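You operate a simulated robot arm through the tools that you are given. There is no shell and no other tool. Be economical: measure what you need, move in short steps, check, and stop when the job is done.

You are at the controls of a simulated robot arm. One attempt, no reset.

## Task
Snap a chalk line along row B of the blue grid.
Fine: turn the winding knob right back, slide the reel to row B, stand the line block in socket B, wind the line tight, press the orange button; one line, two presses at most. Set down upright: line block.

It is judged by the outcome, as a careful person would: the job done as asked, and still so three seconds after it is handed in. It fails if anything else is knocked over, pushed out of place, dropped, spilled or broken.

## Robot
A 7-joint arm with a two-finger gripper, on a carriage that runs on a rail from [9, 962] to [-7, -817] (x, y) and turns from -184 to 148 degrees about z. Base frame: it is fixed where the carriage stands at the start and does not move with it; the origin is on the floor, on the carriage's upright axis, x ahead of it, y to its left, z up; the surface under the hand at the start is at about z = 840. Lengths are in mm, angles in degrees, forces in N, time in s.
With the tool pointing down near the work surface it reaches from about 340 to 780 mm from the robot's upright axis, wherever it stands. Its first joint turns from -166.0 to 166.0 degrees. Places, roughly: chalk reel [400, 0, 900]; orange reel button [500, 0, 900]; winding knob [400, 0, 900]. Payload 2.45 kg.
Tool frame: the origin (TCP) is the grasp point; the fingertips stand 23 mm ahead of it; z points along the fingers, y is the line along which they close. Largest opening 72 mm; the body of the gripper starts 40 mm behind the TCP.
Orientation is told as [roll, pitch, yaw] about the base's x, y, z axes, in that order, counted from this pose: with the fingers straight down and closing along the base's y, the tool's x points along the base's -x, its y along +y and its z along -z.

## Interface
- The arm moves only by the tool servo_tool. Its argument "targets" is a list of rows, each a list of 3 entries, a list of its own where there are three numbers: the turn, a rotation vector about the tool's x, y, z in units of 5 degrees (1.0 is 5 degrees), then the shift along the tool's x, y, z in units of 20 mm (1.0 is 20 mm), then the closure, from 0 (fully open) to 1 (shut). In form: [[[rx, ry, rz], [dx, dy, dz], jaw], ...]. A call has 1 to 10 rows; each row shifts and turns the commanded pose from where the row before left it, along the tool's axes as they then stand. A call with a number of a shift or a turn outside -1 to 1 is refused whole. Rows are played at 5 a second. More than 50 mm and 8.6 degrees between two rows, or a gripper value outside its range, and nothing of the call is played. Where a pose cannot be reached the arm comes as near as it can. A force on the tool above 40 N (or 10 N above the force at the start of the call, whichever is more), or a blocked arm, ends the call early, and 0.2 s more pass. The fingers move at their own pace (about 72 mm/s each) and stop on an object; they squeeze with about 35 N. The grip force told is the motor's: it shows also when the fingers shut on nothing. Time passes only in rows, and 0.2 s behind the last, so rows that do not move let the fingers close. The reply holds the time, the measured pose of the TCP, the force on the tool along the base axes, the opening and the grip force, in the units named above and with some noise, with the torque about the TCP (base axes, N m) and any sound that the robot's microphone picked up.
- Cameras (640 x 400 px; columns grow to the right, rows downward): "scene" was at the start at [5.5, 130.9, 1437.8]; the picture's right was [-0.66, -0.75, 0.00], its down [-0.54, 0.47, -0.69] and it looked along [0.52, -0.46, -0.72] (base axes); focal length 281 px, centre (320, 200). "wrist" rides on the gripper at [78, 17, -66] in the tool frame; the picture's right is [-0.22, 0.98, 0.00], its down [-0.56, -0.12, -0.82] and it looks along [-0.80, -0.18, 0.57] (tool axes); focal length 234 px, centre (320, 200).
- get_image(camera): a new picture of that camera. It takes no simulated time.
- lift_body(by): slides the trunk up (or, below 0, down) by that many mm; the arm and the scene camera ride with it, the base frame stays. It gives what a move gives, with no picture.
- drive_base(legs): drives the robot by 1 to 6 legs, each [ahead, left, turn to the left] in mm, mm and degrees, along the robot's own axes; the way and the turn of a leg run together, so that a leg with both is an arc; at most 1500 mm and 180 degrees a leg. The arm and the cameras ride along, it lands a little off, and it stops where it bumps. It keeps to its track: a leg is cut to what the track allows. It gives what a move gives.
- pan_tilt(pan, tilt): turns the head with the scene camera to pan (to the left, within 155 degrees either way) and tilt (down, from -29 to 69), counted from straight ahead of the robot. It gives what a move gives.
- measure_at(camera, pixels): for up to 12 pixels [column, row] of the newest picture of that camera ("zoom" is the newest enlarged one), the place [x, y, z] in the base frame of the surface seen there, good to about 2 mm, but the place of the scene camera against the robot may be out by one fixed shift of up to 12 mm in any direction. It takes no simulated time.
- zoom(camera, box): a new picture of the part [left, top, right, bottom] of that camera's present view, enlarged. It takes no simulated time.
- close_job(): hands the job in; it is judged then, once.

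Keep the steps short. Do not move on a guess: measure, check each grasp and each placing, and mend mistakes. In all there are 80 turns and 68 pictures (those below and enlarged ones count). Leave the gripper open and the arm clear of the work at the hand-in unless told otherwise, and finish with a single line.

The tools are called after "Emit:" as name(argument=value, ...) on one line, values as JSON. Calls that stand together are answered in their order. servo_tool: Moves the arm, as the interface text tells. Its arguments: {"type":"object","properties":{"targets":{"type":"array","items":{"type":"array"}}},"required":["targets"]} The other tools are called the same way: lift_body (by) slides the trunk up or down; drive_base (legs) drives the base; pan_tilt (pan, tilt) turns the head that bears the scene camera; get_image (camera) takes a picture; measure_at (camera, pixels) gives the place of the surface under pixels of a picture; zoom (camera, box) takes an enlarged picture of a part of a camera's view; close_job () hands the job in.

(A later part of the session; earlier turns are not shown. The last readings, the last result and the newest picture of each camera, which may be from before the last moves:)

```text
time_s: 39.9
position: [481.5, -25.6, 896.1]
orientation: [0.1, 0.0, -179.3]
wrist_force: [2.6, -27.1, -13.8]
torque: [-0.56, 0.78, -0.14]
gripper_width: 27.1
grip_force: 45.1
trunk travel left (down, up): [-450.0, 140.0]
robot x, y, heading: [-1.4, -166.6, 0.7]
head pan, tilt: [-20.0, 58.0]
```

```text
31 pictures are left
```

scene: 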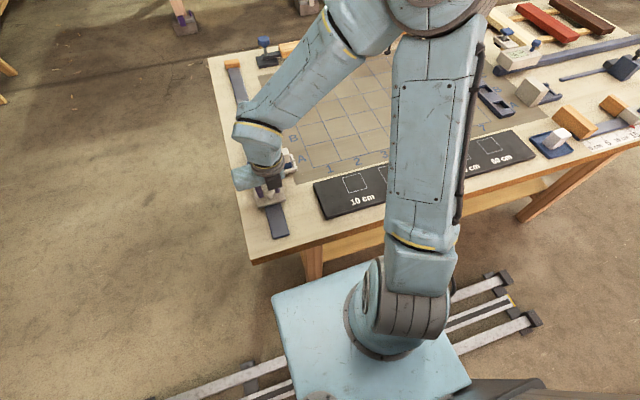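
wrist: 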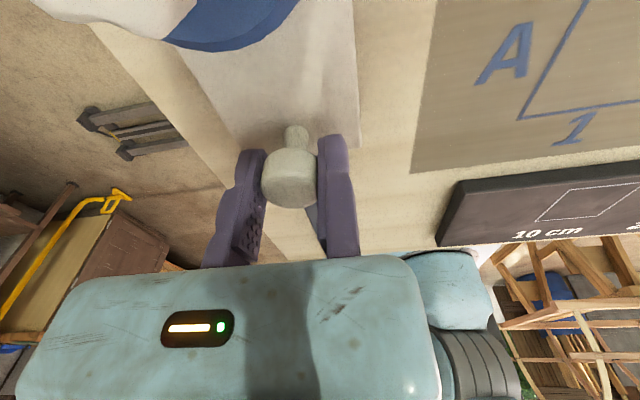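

Relieve side force, release, lift to look.

Emit:
servo_tool(targets=[[[0, 0, 0], [0, 0.08, 0], 1], [[0, 0, 0], [0, 0, 0], 0.3], [[0, 0, 0], [0, 0.05, 0], 0.3], [[0, 0, 0], [0, 0, -1], 0.3], [[0, 0, 0], [0, 0, -1], 0.3], [[0, 0, 0], [0, 0, -1], 0.3], [[0, 0, 0], [0, 0, -1], 0.3], [[0, 0, 0], [1, 0, -1], 0.3], [[0, 0, 0], [1, 0, -1], 0.3], [[0, 0, 0], [1, 0, -1], 0.3]])

Emit:
get_image(camera="wrist")

Emit:
get_image(camera="scene")

```text
time_s: 40.9
position: [479.8, -24.8, 903.2]
orientation: [0.1, 0.1, -179.2]
wrist_force: [2.1, -4.6, 2.1]
torque: [-0.11, -0.04, 0.03]
gripper_width: 50.3
grip_force: 0.2
trunk travel left (down, up): [-450.0, 140.0]
robot x, y, heading: [-3.0, -168.4, 0.9]
head pan, tilt: [-20.0, 58.0]
stopped in row 4: the force on the tool passed its limit at 86 N (the readings are from after the stop); the commanded pose is now the measured one
```

```text
30 pictures are left
```

wrist: 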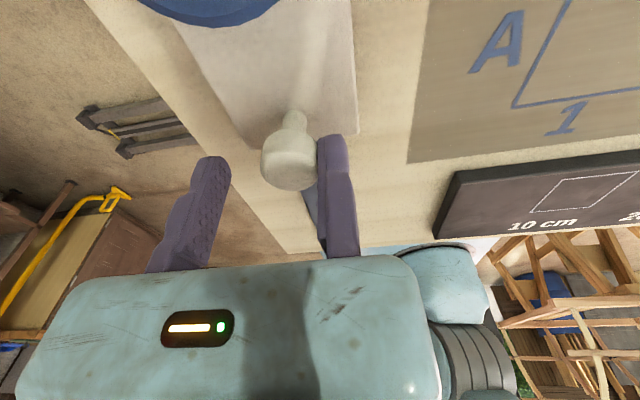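

```text
29 pictures are left
```

scene: 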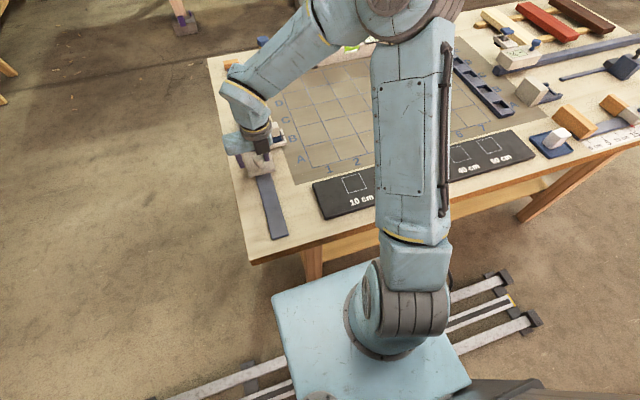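

The fixed finger caught under the handle's head. Move it 5 mm away (toward -y), then lift.

Emit:
servo_tool(targets=[[[0, 0, 0], [0, 0.25, 0.1], 0.3], [[0, 0, 0], [0, 0, 0], 0.3], [[0, 0, 0], [0, 0, -0.4], 0.3], [[0, 0, 0], [0, 0, -1], 0.3], [[0, 0, 0], [0, 0, -1], 0.3], [[0, 0, 0], [0, 0, -1], 0.3], [[0, 0, 0], [1, 0, -1], 0.3], [[0, 0, 0], [1, 0, -1], 0.3], [[0, 0, 0], [1, 0, -1], 0.3], [[0, 0, 0], [0, 0, 0], 0.3]])

Emit:
get_image(camera="wrist")

```text
time_s: 43.1
position: [539.7, -29.8, 1029.9]
orientation: [0.1, 0.2, -179.1]
wrist_force: [0.3, 0.0, 0.0]
torque: [0.01, 0.02, -0.02]
gripper_width: 50.4
grip_force: 0.1
trunk travel left (down, up): [-450.0, 140.0]
robot x, y, heading: [2.9, -165.9, 1.0]
head pan, tilt: [-20.0, 58.0]
```

```text
28 pictures are left
```

wrist: 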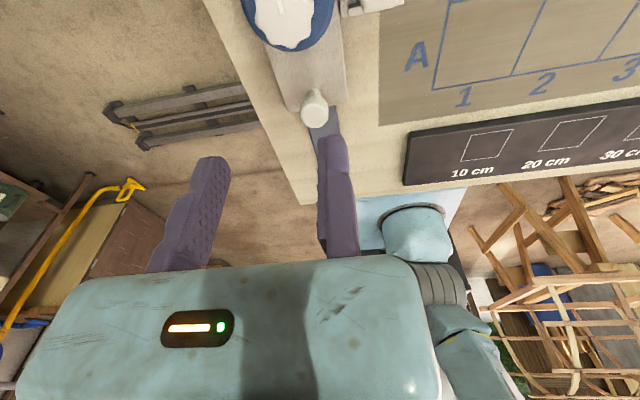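

Move another 120 mm +x to see the block and row B together.

Emit:
servo_tool(targets=[[[0, 0, 0], [1, 0.5, -0.3], 0.3], [[0, 0, 0], [1, 0.5, -0.3], 0.3], [[0, 0, 0], [1, 0.5, -0.3], 0.3], [[0, 0, 0], [1, 0.5, -0.3], 0.3], [[0, 0, 0], [1, 0.5, -0.3], 0.3], [[0, 0, 0], [1, 0.5, -0.3], 0.3], [[0, 0, 0], [0, 0, 0], 0.3]])

Emit:
get_image(camera="wrist")

```text
time_s: 44.7
position: [619.0, -67.6, 1055.4]
orientation: [0.0, 0.2, -179.1]
wrist_force: [0.4, -0.3, -0.5]
torque: [-0.02, 0.03, 0.01]
gripper_width: 50.3
grip_force: 0.1
out of reach, approached as far as the arm can: row 5, 6
trunk travel left (down, up): [-450.0, 140.0]
robot x, y, heading: [1.9, -168.5, 0.9]
head pan, tilt: [-20.0, 58.0]
```

```text
27 pictures are left
```

wrist: 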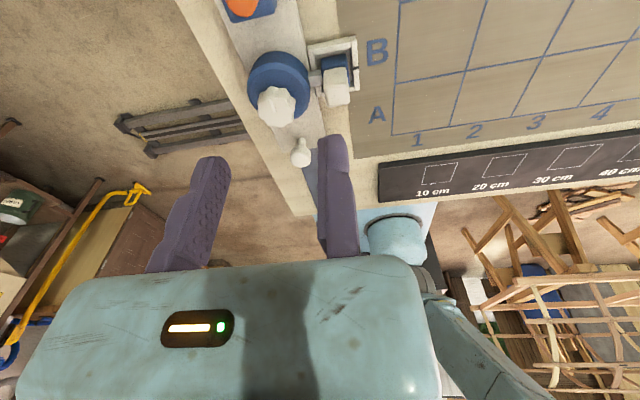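

Emit:
zoom(camera="wrist", box=[240, 0, 400, 120])

```text
3.33 times, centred on (320, 60) of wrist
```

zoom: 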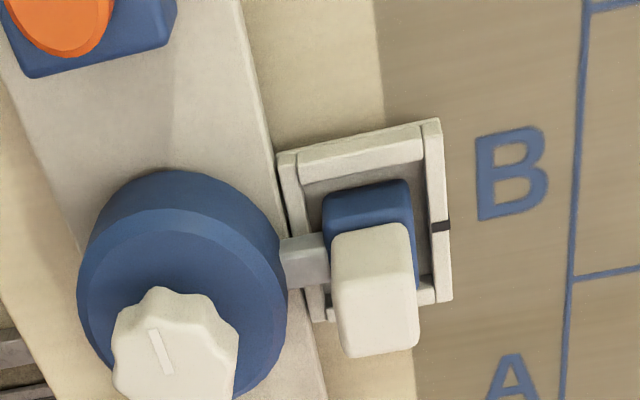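

The cradle has a black index mark at zoom (440,226). Measure it against grid lines at zoom (574,277) and (588,8), and the block.

Emit:
measure_at(camera="zoom", pixels=[[440, 226], [450, 225], [574, 277], [588, 8], [512, 172], [635, 267], [435, 125], [445, 297], [345, 240], [415, 350], [345, 352], [370, 195]])

```text
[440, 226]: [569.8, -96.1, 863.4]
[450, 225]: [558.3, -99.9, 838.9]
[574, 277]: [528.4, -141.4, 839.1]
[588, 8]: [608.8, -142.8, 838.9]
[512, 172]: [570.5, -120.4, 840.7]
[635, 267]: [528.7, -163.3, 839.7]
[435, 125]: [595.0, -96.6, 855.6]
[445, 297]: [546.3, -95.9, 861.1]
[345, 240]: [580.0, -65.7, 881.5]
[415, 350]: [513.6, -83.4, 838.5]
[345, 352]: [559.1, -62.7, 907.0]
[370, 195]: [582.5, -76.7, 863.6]
```

Index mark x=569.8 vs row-B middle 568.6 and letter B 570.5 — the reel is on row B. For the block I'll grip across x (drum is tight on +y side): turn the tool to yaw 90.

Emit:
servo_tool(targets=[[[0, 0, 1], [0, 0, 0], 0.3], [[0, 0, 1], [0, 0, 0], 0.3], [[0, 0, 1], [0, 0, 0], 0.3], [[0, 0, 1], [0, 0, 0], 0.3], [[0, 0, 1], [0, 0, 0], 0.3], [[0, 0, 1], [0, 0, 0], 0.3], [[0, 0, 1], [0, 0, 0], 0.3], [[0, 0, 1], [0, 0, 0], 0.3], [[0, 0, 1], [0, 0, 0], 0.3], [[0, 0, 1], [0, 0, 0], 0.3]])

Emit:
servo_tool(targets=[[[0, 0, 1], [0, 0, 0], 0.3], [[0, 0, 1], [0, 0, 0], 0.3], [[0, 0, 1], [0, 0, 0], 0.3], [[0, 0, 1], [0, 0, 0], 0.3], [[0, 0, 1], [0, 0, 0], 0.3], [[0, 0, 1], [0, 0, 0], 0.3], [[0, 0, 1], [0, 0, 0], 0.3], [[0, 0, 1], [0, 0, 0], 0.3], [[0, 0, 0.2], [0, 0, 0.5], 0.3], [[0, 0, 0], [0, 0, 0.5], 0.3]])

```text
time_s: 46.9
position: [616.2, -66.5, 1054.6]
orientation: [0.0, 0.2, 130.8]
wrist_force: [-1.1, -0.4, 0.6]
torque: [0.02, 0.01, -0.04]
gripper_width: 50.4
grip_force: 0.1
trunk travel left (down, up): [-450.0, 140.0]
robot x, y, heading: [1.0, -164.4, 0.9]
head pan, tilt: [-20.0, 58.0]
```

```text
time_s: 49.1
position: [616.7, -67.0, 1032.2]
orientation: [-0.2, 0.0, 89.8]
wrist_force: [0.6, 0.0, -0.5]
torque: [0.01, -0.01, -0.01]
gripper_width: 50.5
grip_force: 0.1
trunk travel left (down, up): [-450.0, 140.0]
robot x, y, heading: [-1.2, -169.7, 1.0]
head pan, tilt: [-20.0, 58.0]
```

Now move to above the block: x≈555, y≈-71, z≈960.

Emit:
servo_tool(targets=[[[0, 0, 0], [0.2, 0.8, 0.4], 0.3], [[0, 0, 0], [0, 0.8, 0.8], 0.3], [[0, 0, 0], [0, 0.8, 0.8], 0.3], [[0, 0, 0], [0, 0.7, 0.8], 0.3], [[0, 0, 0], [0, 0, 0.8], 0.3], [[0, 0, 0], [0, 0, 0], 0.3]])

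Emit:
get_image(camera="wrist")

```text
time_s: 50.5
position: [554.2, -71.3, 962.1]
orientation: [-0.1, 0.1, 89.8]
wrist_force: [-0.2, 0.0, 0.9]
torque: [-0.02, 0.0, -0.03]
gripper_width: 50.6
grip_force: 0.0
trunk travel left (down, up): [-450.0, 140.0]
robot x, y, heading: [-0.0, -169.8, 1.2]
head pan, tilt: [-20.0, 58.0]
```

```text
25 pictures are left
```

wrist: 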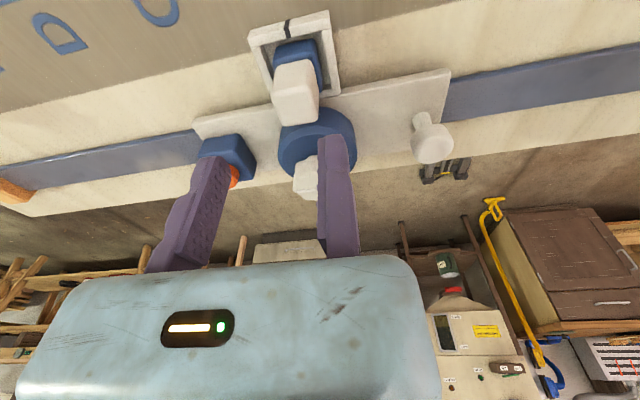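

Emit:
measure_at(camera="wrist", pixels=[[273, 75], [316, 75], [296, 75], [282, 120], [316, 115], [297, 118], [312, 63], [276, 62], [295, 100], [287, 30]])

```text
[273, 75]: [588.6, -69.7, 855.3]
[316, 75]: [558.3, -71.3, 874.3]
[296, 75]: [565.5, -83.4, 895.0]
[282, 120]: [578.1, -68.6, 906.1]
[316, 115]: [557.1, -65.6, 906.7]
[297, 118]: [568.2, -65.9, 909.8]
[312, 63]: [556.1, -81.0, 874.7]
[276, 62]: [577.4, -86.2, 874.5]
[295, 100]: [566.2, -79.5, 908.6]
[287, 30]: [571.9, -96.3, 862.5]
```

Block: x 556–580, y −84…−60, white z 873–909. Descend to z≈899 with the fixed finger ~1–2 mm off, then close.

Emit:
servo_tool(targets=[[[0, 0, 0], [0.03, -0.04, 0.7], 0.3], [[0, 0, 0], [0, 0, 0.8], 0.3], [[0, 0, 0], [0, 0, 0.8], 0.3], [[0, 0, 0], [0, 0, 0.8], 0.3], [[0, 0, 0], [0, 0, 0], 0.5], [[0, 0, 0], [0, 0, 0], 1], [[0, 0, 0], [0, 0, 0], 1]])

Emit:
get_image(camera="wrist")

```text
time_s: 52.1
position: [554.8, -71.6, 898.6]
orientation: [0.0, 0.0, 90.0]
wrist_force: [1.5, -0.2, 1.8]
torque: [0.01, 0.01, 0.03]
gripper_width: 23.1
grip_force: 35.0
trunk travel left (down, up): [-450.0, 140.0]
robot x, y, heading: [-1.3, -169.9, 0.8]
head pan, tilt: [-20.0, 58.0]
```

```text
24 pictures are left
```

wrist: 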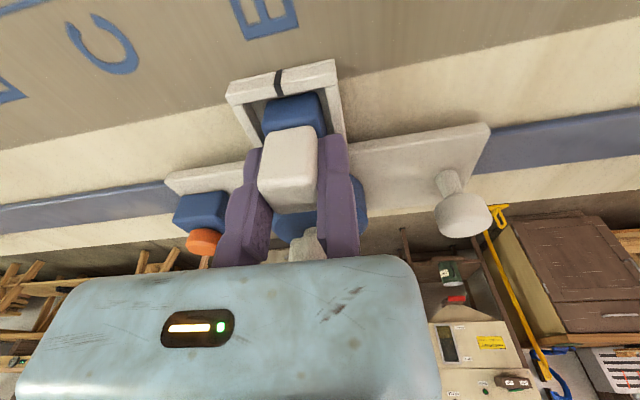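

Gripped at 23 mm with little side force. Lift 60 mm and check.

Emit:
servo_tool(targets=[[[0, 0, 0], [0, 0, -0.4], 1], [[0, 0, 0], [0, 0, -0.5], 1], [[0, 0, 0], [0, 0, -0.7], 1], [[0, 0, 0], [0, 0, -0.7], 1], [[0, 0, 0], [0, 0, -0.7], 1], [[0, 0, 0], [0.5, 0, 0], 1], [[0, 0, 0], [0.8, 0, 0], 1], [[0, 0, 0], [0.8, 0, 0], 1], [[0, 0, 0], [0, 0, 0], 1]])

Emit:
get_image(camera="wrist")

```text
time_s: 54.1
position: [554.0, -114.5, 961.9]
orientation: [-0.1, 0.2, 89.9]
wrist_force: [-0.2, 0.3, -1.3]
torque: [0.02, 0.02, 0.01]
gripper_width: 23.0
grip_force: 34.9
trunk travel left (down, up): [-450.0, 140.0]
robot x, y, heading: [4.3, -170.5, 1.2]
head pan, tilt: [-20.0, 58.0]
```

```text
23 pictures are left
```

wrist: 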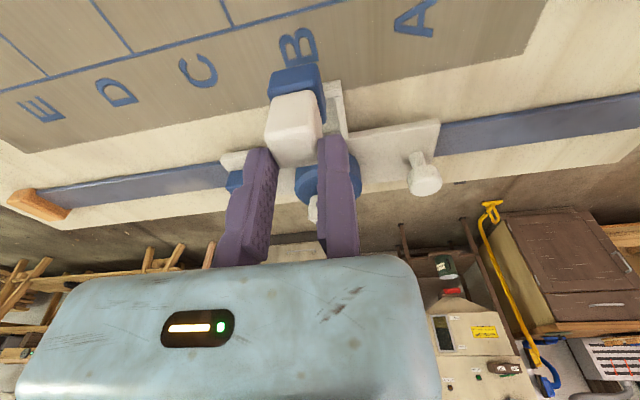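

Block held upright, reel stayed. Measure the block in hand (bottom edge), then drive toward the sockets.

Emit:
measure_at(camera="wrist", pixels=[[272, 74], [318, 67], [295, 73], [324, 90], [270, 97], [320, 90], [295, 105], [300, 155]])

Emit:
drive_base(legs=[[0, -500, 0]])

```text
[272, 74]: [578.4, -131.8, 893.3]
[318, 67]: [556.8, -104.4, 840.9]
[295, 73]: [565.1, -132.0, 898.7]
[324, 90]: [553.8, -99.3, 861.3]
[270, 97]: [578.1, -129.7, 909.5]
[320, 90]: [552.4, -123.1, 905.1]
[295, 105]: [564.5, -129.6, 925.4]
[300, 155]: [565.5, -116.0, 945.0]
```

```text
time_s: 57.0
position: [551.0, -602.4, 960.5]
orientation: [-0.1, 0.1, 89.8]
wrist_force: [0.0, -0.4, -1.0]
torque: [0.0, 0.0, -0.02]
gripper_width: 22.6
grip_force: 35.3
trunk travel left (down, up): [-450.0, 140.0]
robot x, y, heading: [-6.6, -655.0, 0.6]
head pan, tilt: [-20.0, 58.0]
```

Emit:
zoom(camera="wrist", box=[200, 30, 400, 200])

```text
2.35 times, centred on (300, 115) of wrist
```

zoom: 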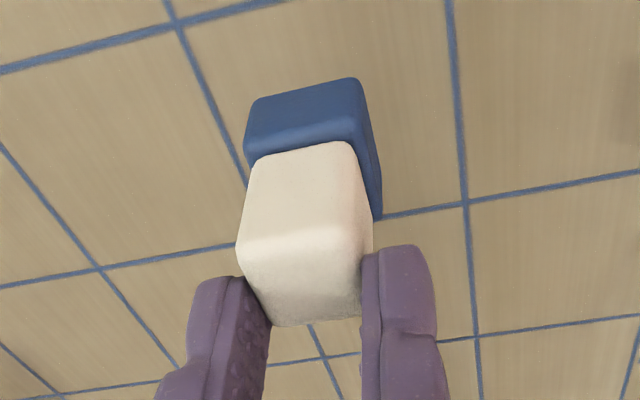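

The block has slid down in the fingers. Measure its top and bottom now.

Emit:
measure_at(camera="zoom", pixels=[[300, 265], [310, 300], [305, 225], [300, 170], [300, 145], [300, 105], [250, 130], [355, 90], [390, 265], [225, 290], [345, 150], [255, 165]])

```text
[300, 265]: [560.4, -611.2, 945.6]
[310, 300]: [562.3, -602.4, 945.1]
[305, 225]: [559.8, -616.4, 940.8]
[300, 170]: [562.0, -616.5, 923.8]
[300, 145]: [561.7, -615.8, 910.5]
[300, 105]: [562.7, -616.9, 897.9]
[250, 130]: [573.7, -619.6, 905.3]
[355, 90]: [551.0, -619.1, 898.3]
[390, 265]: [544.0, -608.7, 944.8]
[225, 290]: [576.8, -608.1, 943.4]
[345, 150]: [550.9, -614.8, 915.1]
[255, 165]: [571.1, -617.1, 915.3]
```

Top at 945, tips at 937: held by ~8 mm but stable. Bottom ≈ 890, clears the bar (855). Move slowly to over pocket B (564,-756).

Emit:
servo_tool(targets=[[[0, 0, 0], [0.5, -0.05, 0], 1], [[0, 0, 0], [0.8, -0.05, 0], 1], [[0, 0, 0], [0.9, 0, 0], 1], [[0, 0, 0], [0.9, 0, 0], 1], [[0, 0, 0], [0.9, 0, 0], 1], [[0, 0, 0], [0.9, 0, 0], 1], [[0, 0, 0], [0.9, 0, 0], 1], [[0, 0, 0], [0.9, 0, 0], 1], [[0, 0, 0], [0.8, 0, 0], 1], [[0, 0, 0], [0.2, 0, 0], 1]])

Emit:
get_image(camera="wrist")

```text
time_s: 59.2
position: [551.1, -757.3, 960.8]
orientation: [-0.1, 0.1, 89.8]
wrist_force: [0.0, -0.1, 0.0]
torque: [-0.04, 0.0, 0.02]
gripper_width: 23.2
grip_force: 34.8
trunk travel left (down, up): [-450.0, 140.0]
robot x, y, heading: [-8.8, -653.4, 0.8]
head pan, tilt: [-20.0, 58.0]
```

```text
21 pictures are left
```

wrist: 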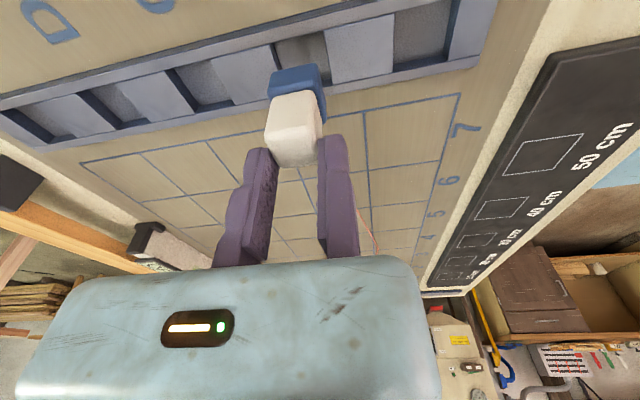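

Emit:
zoom(camera="wrist", box=[200, 0, 400, 180])

```text
2.22 times, centred on (300, 90) of wrist
```

zoom: 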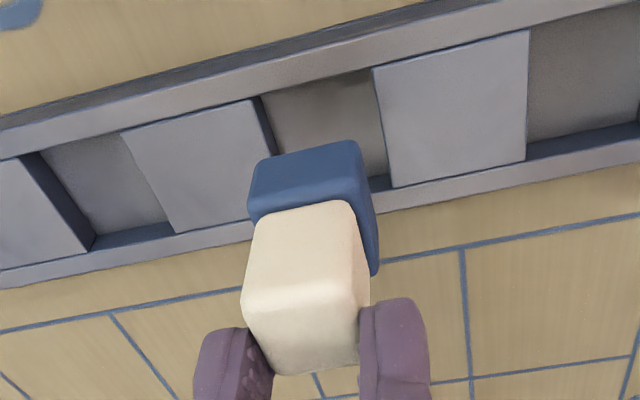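

Emit:
measure_at(camera="zoom", pixels=[[250, 100], [373, 72], [388, 182], [330, 110], [270, 150], [393, 190], [300, 160], [256, 185], [350, 150], [300, 185], [200, 130], [345, 62]])

```text
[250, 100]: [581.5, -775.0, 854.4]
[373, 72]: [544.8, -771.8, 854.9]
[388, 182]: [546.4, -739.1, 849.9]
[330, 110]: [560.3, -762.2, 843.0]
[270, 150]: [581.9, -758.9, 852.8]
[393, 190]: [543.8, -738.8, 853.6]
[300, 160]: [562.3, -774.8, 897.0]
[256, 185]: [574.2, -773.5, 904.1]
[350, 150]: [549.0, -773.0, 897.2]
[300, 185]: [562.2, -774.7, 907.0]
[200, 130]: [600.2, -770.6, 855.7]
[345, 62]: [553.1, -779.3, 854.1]
```

Emit:
measure_at(camera="zoom", pixels=[[368, 200], [374, 245], [375, 268], [364, 180], [300, 330], [300, 362], [320, 370], [300, 305], [300, 215], [300, 280], [366, 260], [300, 148]])

```text
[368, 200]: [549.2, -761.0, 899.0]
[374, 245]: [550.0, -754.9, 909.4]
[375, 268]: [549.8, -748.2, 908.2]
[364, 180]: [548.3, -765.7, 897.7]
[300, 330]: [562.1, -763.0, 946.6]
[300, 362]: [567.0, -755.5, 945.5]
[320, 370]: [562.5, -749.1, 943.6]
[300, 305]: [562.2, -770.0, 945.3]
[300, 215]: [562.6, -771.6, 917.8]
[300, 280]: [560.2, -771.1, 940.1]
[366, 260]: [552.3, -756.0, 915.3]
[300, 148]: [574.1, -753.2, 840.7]
```

Block base: x 549–575, y −775…−746; pocket centre (563.3,−755.5). Shift +5 mm y, +1.5 mm x, and lower 38 mm.

Emit:
servo_tool(targets=[[[0, 0, 0], [-0.25, -0.06, 0], 1], [[0, 0, 0], [0, 0, 0.5], 1], [[0, 0, 0], [0, 0, 0.5], 1], [[0, 0, 0], [0, 0, 0.5], 1], [[0, 0, 0], [0, 0, 0.4], 1], [[0, 0, 0], [0, 0, 0], 1]])

Emit:
zoom(camera="wrist", box=[200, 0, 400, 180])

```text
time_s: 60.6
position: [552.4, -750.0, 920.7]
orientation: [-0.2, 0.2, 89.8]
wrist_force: [0.2, -0.1, -1.1]
torque: [-0.03, -0.01, -0.02]
gripper_width: 23.0
grip_force: 34.2
trunk travel left (down, up): [-450.0, 140.0]
robot x, y, heading: [-5.8, -655.6, 0.8]
head pan, tilt: [-20.0, 58.0]
```

```text
2.22 times, centred on (300, 90) of wrist
```

zoom: 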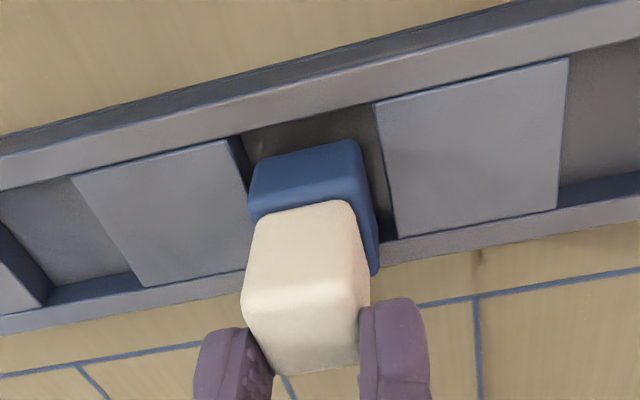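

Emit:
measure_at(camera="zoom", pixels=[[300, 165], [256, 175], [352, 150], [374, 245], [376, 266], [233, 138], [372, 106], [398, 238], [255, 185], [320, 130], [300, 150], [300, 345]])

```text
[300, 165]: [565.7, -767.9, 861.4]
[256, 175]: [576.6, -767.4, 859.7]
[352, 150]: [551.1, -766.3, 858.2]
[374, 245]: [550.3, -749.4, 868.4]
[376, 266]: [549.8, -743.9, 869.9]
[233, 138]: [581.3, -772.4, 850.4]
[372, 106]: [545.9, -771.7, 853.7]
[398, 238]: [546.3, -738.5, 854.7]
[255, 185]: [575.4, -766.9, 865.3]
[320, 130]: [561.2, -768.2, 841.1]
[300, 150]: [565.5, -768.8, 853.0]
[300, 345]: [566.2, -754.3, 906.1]
```

Base is over the pocket with margins; shift 1.5 mm toward −y and lower the last ~10 mm.

Emit:
servo_tool(targets=[[[0, 0, 0], [0.07, 0, 0.1], 1], [[0, 0, 0], [0, 0, 0.15], 1], [[0, 0, 0], [0, 0, 0.15], 1], [[0, 0, 0], [0, 0, 0.1], 1], [[0, 0, 0], [0, 0, 0], 1]])

Emit:
zoom(camera="wrist", box=[200, 0, 400, 180])

```text
time_s: 61.8
position: [552.5, -751.0, 914.9]
orientation: [-0.4, 0.2, 89.8]
wrist_force: [0.6, -1.8, 21.1]
torque: [-0.2, -0.13, -0.03]
gripper_width: 22.8
grip_force: 34.5
trunk travel left (down, up): [-450.0, 140.0]
robot x, y, heading: [-6.2, -654.9, 0.7]
head pan, tilt: [-20.0, 58.0]
```

```text
2.22 times, centred on (300, 90) of wrist
```

zoom: 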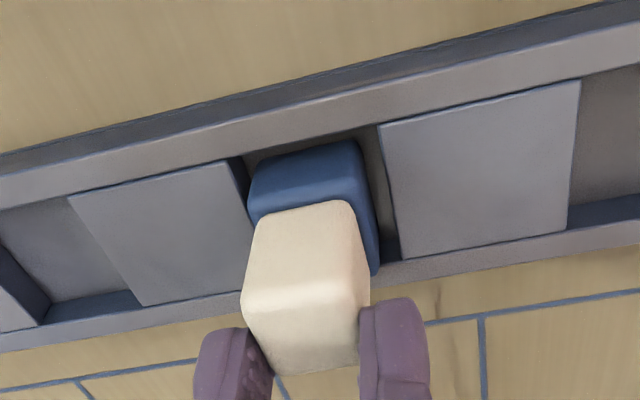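

Emit:
measure_at(camera="zoom", pixels=[[300, 150], [350, 142], [255, 170], [300, 170], [372, 215], [376, 262], [385, 250], [388, 180], [240, 160], [300, 345], [265, 155], [400, 262]])

```text
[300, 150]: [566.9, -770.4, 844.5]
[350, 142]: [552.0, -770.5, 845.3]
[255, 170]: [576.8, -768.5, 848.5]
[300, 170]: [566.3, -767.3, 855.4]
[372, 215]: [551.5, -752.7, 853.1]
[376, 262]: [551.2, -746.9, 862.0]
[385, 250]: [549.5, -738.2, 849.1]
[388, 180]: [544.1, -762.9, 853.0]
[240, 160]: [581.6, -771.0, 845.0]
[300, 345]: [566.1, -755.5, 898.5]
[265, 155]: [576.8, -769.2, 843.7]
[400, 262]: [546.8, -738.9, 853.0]
```

Base bottom at ≈844 on the pocket floor, top level 898.5: seated. Relax pressure, open, clear fixed finger 2 mm, lift.

Emit:
servo_tool(targets=[[[0, 0, 0], [0, 0, -0.18], 1], [[0, 0, 0], [0, 0, 0], 0.5], [[0, 0, 0], [0, 0.1, 0], 0.3], [[0, 0, 0], [0, 0.1, 0], 0.3], [[0, 0, 0], [0, 0, -0.5], 0.3], [[0, 0, 0], [0, 0, -1], 0.3], [[0, 0, 0], [0, 0, -1], 0.3], [[0, 0, 0], [0, 0, -1], 0.3]])

Emit:
get_image(camera="wrist")

```text
time_s: 63.6
position: [546.0, -751.5, 985.5]
orientation: [-0.1, 0.1, 89.8]
wrist_force: [-0.2, -0.2, -0.3]
torque: [-0.01, 0.01, -0.01]
gripper_width: 50.4
grip_force: 0.1
trunk travel left (down, up): [-450.0, 140.0]
robot x, y, heading: [-7.7, -653.0, 0.8]
head pan, tilt: [-20.0, 58.0]
```

```text
17 pictures are left
```

wrist: 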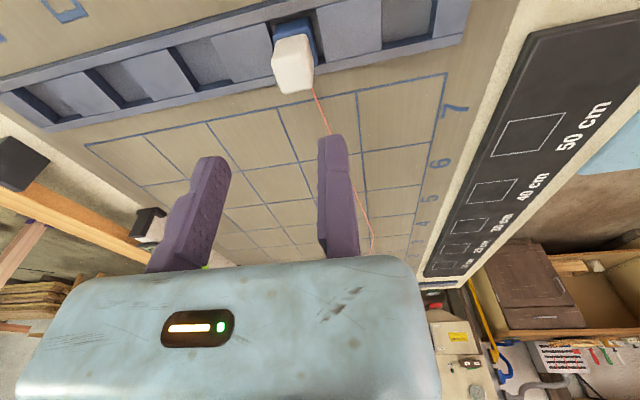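

Block stands in socket B, with the red line slack behind it. Now drive back to the reel and turn the tool to yaw ~180 for clockwise winding.

Emit:
drive_base(legs=[[0, 570, 0]])

Emit:
servo_tool(targets=[[[0, 0, -1], [0, 0, -0.5], 0.3], [[0, 0, -1], [0, 0, -0.5], 0.3], [[0, 0, -1], [0, 0, 0], 0.3], [[0, 0, -1], [0, 0, 0], 0.3], [[0, 0, -1], [0, 0, 0], 0.3], [[0, 0, -1], [0, 0, 0], 0.3], [[0, 0, -1], [0, 0, 0], 0.3], [[0, 0, -1], [0, 0, 0], 0.3], [[0, 0, -1], [0, 0, 0], 0.3], [[0, 0, -1], [0, 0, 0], 0.3]])

Emit:
servo_tool(targets=[[[0, 0, -1], [0, 0, 0], 0.3], [[0, 0, -1], [0, 0, 0], 0.3], [[0, 0, -1], [0, 0, 0], 0.3], [[0, 0, -1], [0, 0, 0], 0.3], [[0, 0, -1], [0, 0, 0], 0.3], [[0, 0, -1], [0, 0, 0], 0.3], [[0, 0, -1], [0, 0, 0], 0.3], [[0, 0, -1], [0, 0, 0], 0.3]])

```text
time_s: 67.0
position: [550.6, -184.7, 986.2]
orientation: [-0.1, 0.1, 89.3]
wrist_force: [0.2, 0.6, -0.5]
torque: [-0.01, 0.01, 0.01]
gripper_width: 50.5
grip_force: 0.2
trunk travel left (down, up): [-450.0, 140.0]
robot x, y, heading: [0.5, -79.0, 0.3]
head pan, tilt: [-20.0, 58.0]
```

```text
time_s: 69.2
position: [551.3, -184.0, 1005.9]
orientation: [0.0, 0.2, 139.2]
wrist_force: [0.1, -0.1, 0.0]
torque: [-0.01, 0.01, -0.01]
gripper_width: 50.4
grip_force: 0.1
trunk travel left (down, up): [-450.0, 140.0]
robot x, y, heading: [-3.6, -82.9, 0.2]
head pan, tilt: [-20.0, 58.0]
```

```text
time_s: 71.0
position: [551.6, -183.1, 1006.0]
orientation: [0.0, 0.4, 176.3]
wrist_force: [-0.5, -0.1, -0.2]
torque: [-0.05, 0.02, 0.03]
gripper_width: 50.6
grip_force: 0.0
out of reach, approached as far as the arm can: row 8
trunk travel left (down, up): [-450.0, 140.0]
robot x, y, heading: [-5.1, -81.1, 0.5]
head pan, tilt: [-20.0, 58.0]
```

Move above the knob's new place (≈569.5, −8): TCP target (569,−27).

Emit:
servo_tool(targets=[[[0, 0, 0], [0.1, -1, 0], 0.3], [[0, 0, 0], [0.1, -1, 0], 0.3], [[0, 0, 0], [0.1, -1, 0], 0.3], [[0, 0, 0], [0.1, -1, 0], 0.3], [[0, 0, 0], [0, -1, 0], 0.3], [[0, 0, 0], [0, -1, 0], 0.3], [[0, 0, 0], [0, -1, 0], 0.3], [[0, 0, 0], [0, -0.8, 0], 0.3], [[0, 0, 0], [0, 0, 0], 0.3]])

Emit:
get_image(camera="wrist")

```text
time_s: 73.0
position: [569.1, -29.3, 1005.9]
orientation: [0.0, 0.4, 176.3]
wrist_force: [0.8, 0.0, -0.3]
torque: [-0.01, 0.02, -0.02]
gripper_width: 50.6
grip_force: 0.1
trunk travel left (down, up): [-450.0, 140.0]
robot x, y, heading: [-1.1, -84.5, 0.3]
head pan, tilt: [-20.0, 58.0]
```

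```text
16 pictures are left
```

wrist: 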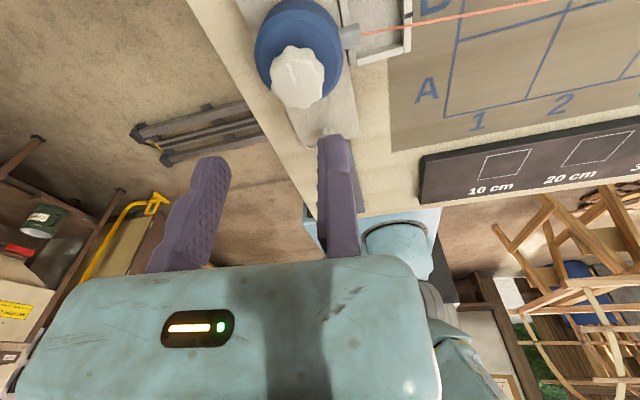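

Emit:
measure_at(camera="wrist", pixels=[[272, 78], [323, 82], [296, 62], [300, 107], [300, 85], [285, 70], [318, 95]])

```text
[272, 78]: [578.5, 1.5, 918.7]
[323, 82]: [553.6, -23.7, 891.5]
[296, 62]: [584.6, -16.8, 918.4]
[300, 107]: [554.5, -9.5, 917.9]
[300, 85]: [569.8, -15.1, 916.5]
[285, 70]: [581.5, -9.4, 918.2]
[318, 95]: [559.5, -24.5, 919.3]
```

Knob centre ≈ (570,−9.5). Shift 2 mm and descend to z≈917.

Emit:
servo_tool(targets=[[[0, 0, 0], [0, -0.1, 0.8], 0.3], [[0, 0, 0], [0, 0, 0.8], 0.3], [[0, 0, 0], [0, 0, 0.8], 0.3], [[0, 0, 0], [0, 0, 0.8], 0.3], [[0, 0, 0], [0, 0, 0.6], 0.3], [[0, 0, 0], [0, 0, 0.6], 0.3], [[0, 0, 0], [0, 0, 0], 0.3]])

Emit:
zoom(camera="wrist", box=[140, 60, 400, 260])

```text
time_s: 74.2
position: [572.2, -23.6, 942.6]
orientation: [-0.3, 1.3, 176.1]
wrist_force: [-1.1, -1.7, 20.9]
torque: [-0.06, 0.15, 0.04]
gripper_width: 50.4
grip_force: 0.0
trunk travel left (down, up): [-450.0, 140.0]
robot x, y, heading: [-1.8, -81.3, 0.2]
head pan, tilt: [-20.0, 58.0]
stopped in row 5: the force on the tool passed its limit at 55 N (the readings are from after the stop); the commanded pose is now the measured one
```

```text
2.00 times, centred on (270, 160) of wrist
```

zoom: 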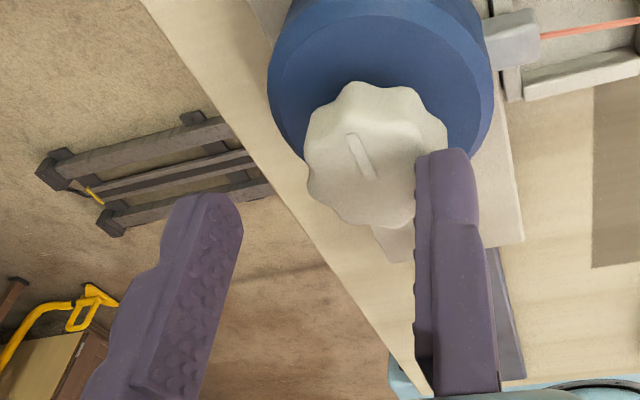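

Clipped the knob's edge again. Raise, shift 5 mm toward −y, level, and descend.

Emit:
servo_tool(targets=[[[0, 0.24, 0], [-0.1, 0, -0.5], 0.3], [[0, 0, 0], [0, 0.27, 0], 0.3], [[0, 0, 0], [0, 0, 0.6], 0.3], [[0, 0, 0], [0, 0, 0.6], 0.3], [[0, 0, 0], [0, 0, 0.5], 0.3], [[0, 0, 0], [0, 0, 0], 0.3]])

Emit:
zoom(camera="wrist", box=[140, 60, 400, 260])

```text
time_s: 75.5
position: [571.0, -31.4, 916.2]
orientation: [-0.1, 2.4, 176.1]
wrist_force: [-0.9, -15.0, 10.7]
torque: [-0.27, 0.06, 0.04]
gripper_width: 50.5
grip_force: 0.0
trunk travel left (down, up): [-450.0, 140.0]
robot x, y, heading: [0.2, -77.1, 0.5]
head pan, tilt: [-20.0, 58.0]
```

```text
2.00 times, centred on (270, 160) of wrist
```

zoom: 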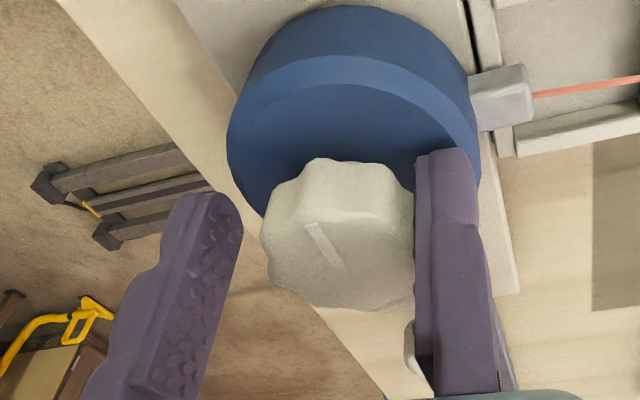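

Fixed finger touches the knob's flank; fix the pitch and close.

Emit:
servo_tool(targets=[[[0, -0.24, 0], [0, 0, 0], 0.3], [[0, -0.24, 0], [0, 0, 0], 0.4], [[0, 0, 0], [0, 0, 0], 0.7], [[0, 0, 0], [0, 0, 0], 0.7], [[0, 0, 0], [0, 0, 0], 0.7]])

Emit:
servo_tool(targets=[[[0, 0, 1], [-0.076, 0, 0], 0.7], [[0, 0, 1], [-0.076, 0, 0], 0.7], [[0, 0, 1], [-0.076, 0, 0], 0.7], [[0, 0, 1], [-0.076, 0, 0], 0.7], [[0, 0, 1], [-0.076, 0, 0], 0.7], [[0, 0, 1], [-0.076, 0, 0], 0.7]])

```text
time_s: 76.8
position: [569.9, -29.3, 915.1]
orientation: [-0.2, -0.1, 176.2]
wrist_force: [0.3, -16.8, 6.1]
torque: [-0.38, -0.22, -0.01]
gripper_width: 35.0
grip_force: 45.2
trunk travel left (down, up): [-450.0, 140.0]
robot x, y, heading: [-0.5, -81.6, 0.1]
head pan, tilt: [-20.0, 58.0]
```

```text
time_s: 78.2
position: [561.8, -27.9, 916.1]
orientation: [-0.1, -0.1, 146.0]
wrist_force: [-1.4, -20.3, 3.2]
torque: [-0.85, -0.94, -0.11]
gripper_width: 35.1
grip_force: 44.9
trunk travel left (down, up): [-450.0, 140.0]
robot x, y, heading: [4.1, -82.7, 0.2]
head pan, tilt: [-20.0, 58.0]
```

Emit:
servo_tool(targets=[[[0, 0, 0], [0.03, 0.05, 0], 0.7], [[0, 0, 1], [-0.076, 0, 0], 0.7], [[0, 0, 1], [-0.076, 0, 0], 0.7], [[0, 0, 1], [-0.076, 0, 0], 0.7], [[0, 0, 1], [-0.076, 0, 0], 0.7], [[0, 0, 1], [-0.076, 0, 0], 0.7], [[0, 0, 1], [-0.076, 0, 0], 0.7], [[0, 0, 1], [-0.076, 0, 0], 0.7], [[0, 0, 1], [-0.076, 0, 0], 0.7]])

Emit:
servo_tool(targets=[[[0, 0, 1], [-0.076, 0, 0], 0.7], [[0, 0, 1], [-0.076, 0, 0], 0.7], [[0, 0, 1], [-0.076, 0, 0], 0.7], [[0, 0, 1], [-0.076, 0, 0], 0.7], [[0, 0, 1], [-0.076, 0, 0], 0.7], [[0, 0, 1], [-0.076, 0, 0], 0.7]])

Emit:
zoom(camera="wrist", box=[140, 60, 400, 260])

```text
time_s: 80.2
position: [554.8, -19.2, 916.4]
orientation: [0.1, -0.1, 106.1]
wrist_force: [-3.3, -11.4, -12.5]
torque: [-0.13, 0.33, -0.15]
gripper_width: 35.4
grip_force: 44.5
trunk travel left (down, up): [-450.0, 140.0]
robot x, y, heading: [-1.5, -77.9, 0.1]
head pan, tilt: [-20.0, 58.0]
```

```text
time_s: 81.5
position: [554.9, -10.5, 915.8]
orientation: [0.1, 0.0, 76.1]
wrist_force: [-3.0, -6.8, -12.4]
torque: [0.52, -0.05, -0.13]
gripper_width: 35.3
grip_force: 45.0
trunk travel left (down, up): [-450.0, 140.0]
robot x, y, heading: [-0.6, -82.0, 0.4]
head pan, tilt: [-20.0, 58.0]
```

```text
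2.00 times, centred on (270, 160) of wrist
```

zoom: 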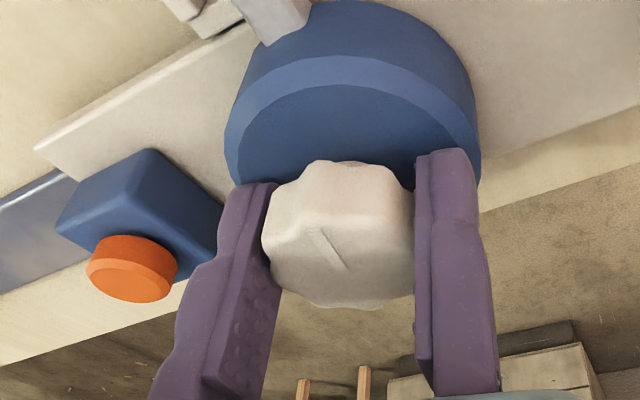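

100° wound, following. Continue 50° each.

Emit:
servo_tool(targets=[[[0, 0, 1], [-0.076, 0, 0], 0.7], [[0, 0, 1], [-0.076, 0, 0], 0.7], [[0, 0, 1], [-0.076, 0, 0], 0.7], [[0, 0, 1], [-0.076, 0, 0], 0.7], [[0, 0, 1], [-0.076, 0, 0], 0.7], [[0, 0, 1], [-0.076, 0, 0], 0.7], [[0, 0, 1], [-0.076, 0, 0], 0.7], [[0, 0, 1], [-0.076, 0, 0], 0.7]])

Emit:
servo_tool(targets=[[[0, 0, 1], [-0.076, 0, 0], 0.7], [[0, 0, 1], [-0.076, 0, 0], 0.7], [[0, 0, 1], [-0.076, 0, 0], 0.7], [[0, 0, 1], [-0.076, 0, 0], 0.7], [[0, 0, 1], [-0.076, 0, 0], 0.7], [[0, 0, 1], [-0.076, 0, 0], 0.7], [[0, 0, 1], [-0.076, 0, 0], 0.7]])

Emit:
get_image(camera="wrist")

```text
time_s: 83.3
position: [562.8, -0.4, 915.1]
orientation: [0.2, 0.0, 36.1]
wrist_force: [-2.6, -2.2, -14.1]
torque: [0.22, -0.04, -0.05]
gripper_width: 35.2
grip_force: 45.3
trunk travel left (down, up): [-450.0, 140.0]
robot x, y, heading: [0.4, -79.2, 0.3]
head pan, tilt: [-20.0, 58.0]
```

```text
time_s: 85.0
position: [571.7, 5.1, 915.2]
orientation: [0.1, -0.1, 1.2]
wrist_force: [-1.0, 13.8, -7.8]
torque: [0.32, -0.07, 0.01]
gripper_width: 35.3
grip_force: 45.6
trunk travel left (down, up): [-450.0, 140.0]
robot x, y, heading: [-0.2, -82.4, 0.5]
head pan, tilt: [-20.0, 58.0]
```

```text
12 pictures are left
```

wrist: 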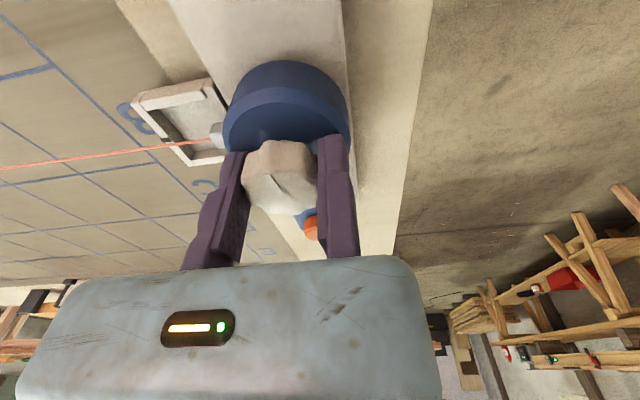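

175° wound, still no resistance. Continue.

Emit:
servo_tool(targets=[[[0, 0, 1], [-0.076, 0.02, 0], 0.7], [[0, 0, 1], [-0.076, 0.02, 0], 0.7], [[0, 0, 1], [-0.076, 0, 0], 0.7], [[0, 0, 1], [-0.076, 0, 0], 0.7], [[0, 0, 1], [-0.076, 0, 0], 0.7], [[0, 0, 1], [-0.076, 0, 0], 0.7]])

Emit:
servo_tool(targets=[[[0, 0, 1], [-0.076, 0, 0], 0.7], [[0, 0, 1], [-0.076, 0, 0], 0.7], [[0, 0, 1], [-0.076, 0, 0], 0.7], [[0, 0, 1], [-0.076, 0, 0], 0.7], [[0, 0, 1], [-0.076, 0, 0], 0.7], [[0, 0, 1], [-0.076, 0, 0], 0.7]])

Emit:
zoom(camera="wrist", box=[140, 60, 400, 260])

```text
time_s: 86.3
position: [580.0, 3.1, 916.1]
orientation: [0.1, 0.1, -28.8]
wrist_force: [-0.8, 16.7, -2.5]
torque: [0.14, -0.27, -0.15]
gripper_width: 35.1
grip_force: 44.9
trunk travel left (down, up): [-450.0, 140.0]
robot x, y, heading: [-0.1, -82.3, 0.2]
head pan, tilt: [-20.0, 58.0]
```

```text
time_s: 87.8
position: [587.2, -2.9, 915.6]
orientation: [-0.2, 0.2, -58.8]
wrist_force: [-3.0, 20.5, -8.9]
torque: [0.61, 0.2, -0.32]
gripper_width: 35.5
grip_force: 44.8
trunk travel left (down, up): [-450.0, 140.0]
robot x, y, heading: [0.4, -82.2, 0.4]
head pan, tilt: [-20.0, 58.0]
```

```text
2.00 times, centred on (270, 160) of wrist
```

zoom: 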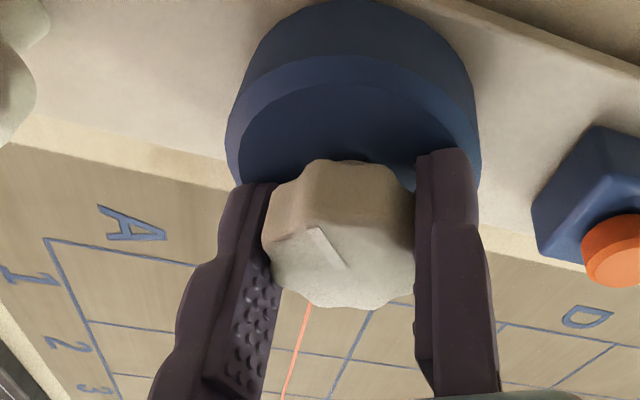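

Emit:
servo_tool(targets=[[[0, 0, 0], [0.06, 0.04, 0], 0.7], [[0, 0, 1], [-0.076, 0, 0], 0.7], [[0, 0, 1], [-0.076, 0, 0], 0.7], [[0, 0, 1], [-0.076, 0, 0], 0.7], [[0, 0, 1], [-0.076, 0, 0], 0.7], [[0, 0, 1], [-0.076, 0, 0], 0.7], [[0, 0, 1], [-0.076, 0, 0], 0.7], [[0, 0, 1], [-0.076, 0, 0], 0.7]])

Emit:
servo_tool(targets=[[[0, 0, 1], [-0.076, 0, 0], 0.7], [[0, 0, 1], [-0.076, 0, 0], 0.7], [[0, 0, 1], [-0.076, 0, 0], 0.7], [[0, 0, 1], [-0.076, 0, 0], 0.7], [[0, 0, 1], [-0.076, 0, 0], 0.7], [[0, 0, 1], [-0.076, 0, 0], 0.7]])

Emit:
get_image(camera="wrist")

```text
time_s: 89.5
position: [590.3, -14.6, 916.8]
orientation: [0.0, -0.1, -93.9]
wrist_force: [-1.2, 1.3, -1.8]
torque: [-0.26, -0.05, 0.77]
gripper_width: 35.3
grip_force: 44.7
trunk travel left (down, up): [-450.0, 140.0]
robot x, y, heading: [-3.1, -81.2, 0.5]
head pan, tilt: [-20.0, 58.0]
```

```text
time_s: 91.0
position: [585.9, -21.0, 916.4]
orientation: [0.0, 0.1, -123.9]
wrist_force: [-0.4, 1.1, -1.6]
torque: [-0.04, -0.1, 0.5]
gripper_width: 35.3
grip_force: 45.0
trunk travel left (down, up): [-450.0, 140.0]
robot x, y, heading: [-0.3, -79.0, 0.0]
head pan, tilt: [-20.0, 58.0]
```

```text
10 pictures are left
```

wrist: 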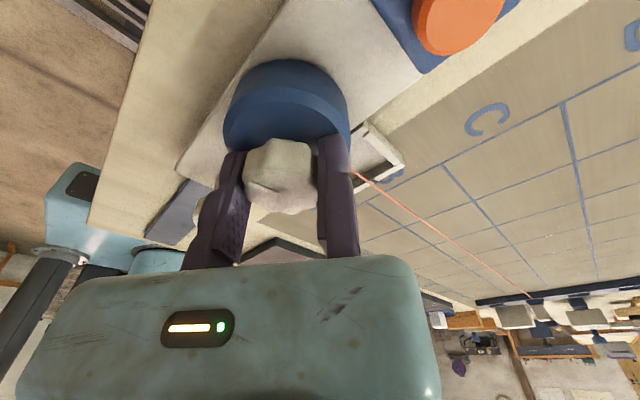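

Resistance appeared (0.77 N·m then slipping at 0.5). Check the line and knob mark.

Emit:
zoom(camera="wrist", box=[220, 110, 560, 320])

```text
1.88 times, centred on (390, 215) of wrist
```

zoom: 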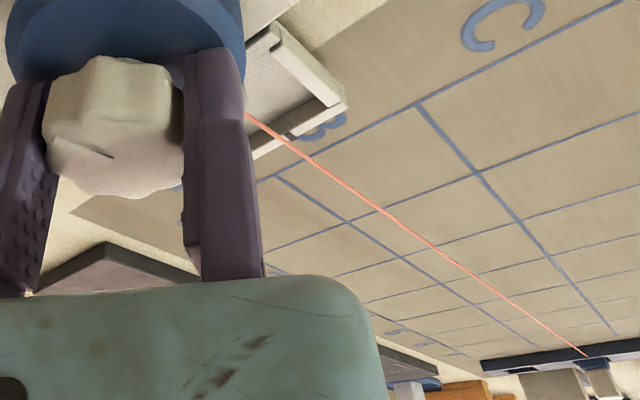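

Line is straight: taut. Mark shows the knob stopped while fingers slipped. Release, clear, lift, and start turning back toward yaw ~−80 for a view of the button.

Emit:
servo_tool(targets=[[[0, 0, 0], [0, 0, 0], 0.5], [[0, 0, 0], [0, 0.1, 0], 0.3], [[0, 0, 0], [0, 0.05, -0.5], 0.3], [[0, 0, 0], [0, 0, -1], 0.3], [[0, 0, 0], [0, 0, -1], 0.3], [[0, 0, 0], [0, 0, -1], 0.3], [[0, 0, 0], [0, 0, -1], 0.3], [[0, 0, -1], [0, 0, 0], 0.6], [[0, 0, -1], [0, 0, 0], 1], [[0, 0, -1], [0, 0, 0], 1]])

Emit:
get_image(camera="wrist")

```text
time_s: 93.2
position: [590.8, -22.1, 1006.4]
orientation: [-0.1, 0.1, -108.7]
wrist_force: [0.3, -0.7, 0.1]
torque: [0.03, -0.03, 0.01]
gripper_width: 0.3
grip_force: 28.2
trunk travel left (down, up): [-450.0, 140.0]
robot x, y, heading: [3.6, -83.9, 0.3]
head pan, tilt: [-20.0, 58.0]
```

```text
8 pictures are left
```

wrist: 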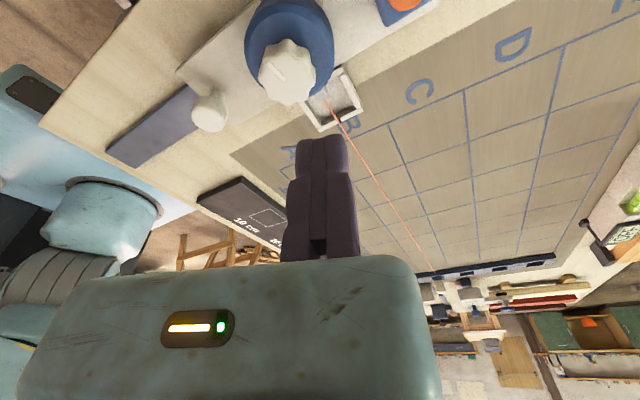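

Line still in place. Fingers shut. Measure the button (at top, ~(403,3)) and the line at points.

Emit:
measure_at(camera="wrist", pixels=[[405, 2], [395, 2], [413, 2], [331, 103], [360, 156], [391, 205], [350, 138], [425, 265]])

Emit:
zoom(camera="wrist", box=[310, 80, 460, 290])

```text
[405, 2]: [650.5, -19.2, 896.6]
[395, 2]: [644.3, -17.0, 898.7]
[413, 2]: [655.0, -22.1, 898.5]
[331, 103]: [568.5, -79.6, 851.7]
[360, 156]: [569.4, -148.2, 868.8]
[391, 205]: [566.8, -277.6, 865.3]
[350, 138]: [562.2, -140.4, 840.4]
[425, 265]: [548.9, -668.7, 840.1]
```

```text
1.90 times, centred on (385, 185) of wrist
```

zoom: 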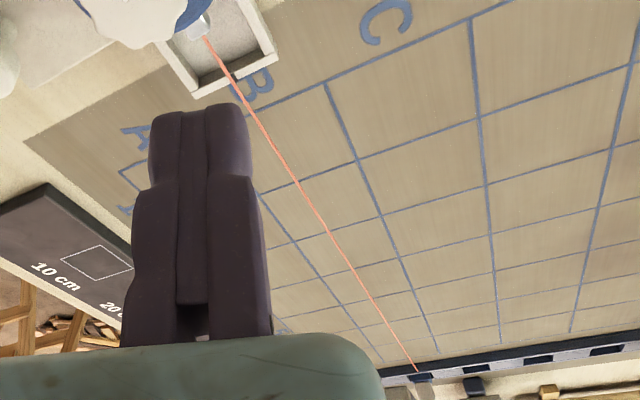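

Line taut. Go above the button (651,−11), z≈945, fingers shut.

Emit:
servo_tool(targets=[[[0, 0, 0], [0.5, 0.9, 0], 1], [[0, 0, 0], [0.5, 0.9, 0], 1], [[0, 0, 0], [0.49, 0.88, 0], 1], [[0, 0, 0], [0, 0, 1], 1], [[0, 0, 0], [0, 0, 1], 1], [[0, 0, 0], [0, 0, 0.8], 1], [[0, 0, 0], [0, 0, 0], 1]])

Emit:
get_image(camera="wrist")

```text
time_s: 94.8
position: [649.6, -11.3, 951.2]
orientation: [-0.2, 0.0, -108.9]
wrist_force: [0.3, -0.2, -0.2]
torque: [0.02, -0.01, 0.01]
gripper_width: 0.1
grip_force: 28.4
trunk travel left (down, up): [-450.0, 140.0]
robot x, y, heading: [-0.4, -81.6, 0.4]
head pan, tilt: [-20.0, 58.0]
```

```text
6 pictures are left
```

wrist: 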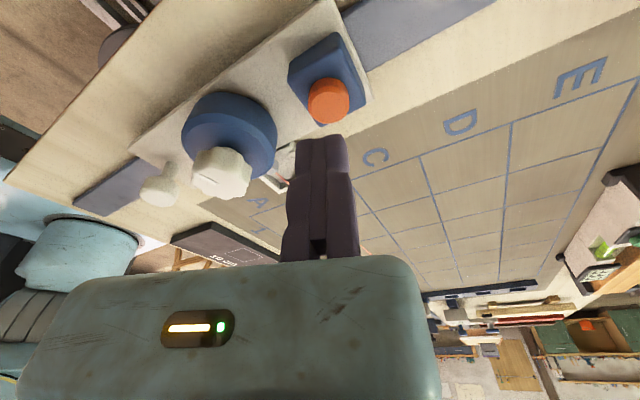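

Emit:
measure_at(camera="wrist", pixels=[[328, 100], [310, 100], [347, 100], [328, 117], [328, 83], [330, 108], [322, 150]])

```text
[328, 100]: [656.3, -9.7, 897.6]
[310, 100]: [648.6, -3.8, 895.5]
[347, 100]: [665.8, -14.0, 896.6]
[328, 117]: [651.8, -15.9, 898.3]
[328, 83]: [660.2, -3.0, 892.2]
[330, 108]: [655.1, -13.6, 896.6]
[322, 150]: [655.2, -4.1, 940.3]
```

Button centre ≈ (656,−10), top 897; finger centre ≈ (652.5,−11.5). Shift 4 mm +x and press down slowly.

Emit:
servo_tool(targets=[[[0, 0, 0], [0.09, 0.18, 0], 1], [[0, 0, 0], [0, 0, 0.7], 1], [[0, 0, 0], [0, 0, 0.7], 1], [[0, 0, 0], [0, 0, 0.15], 1], [[0, 0, 0], [0, 0, 0.15], 1], [[0, 0, 0], [0, 0, 0.1], 1], [[0, 0, 0], [0, 0, 0.1], 1], [[0, 0, 0], [0, 0, 0.1], 1]])

```text
time_s: 96.5
position: [653.2, -9.0, 912.4]
orientation: [0.1, 0.1, -108.8]
wrist_force: [1.6, -0.7, 13.4]
torque: [-0.07, 0.0, -0.06]
gripper_width: 6.1
grip_force: 28.1
trunk travel left (down, up): [-450.0, 140.0]
robot x, y, heading: [-0.2, -80.6, 0.1]
head pan, tilt: [-20.0, 58.0]
heard: click
```

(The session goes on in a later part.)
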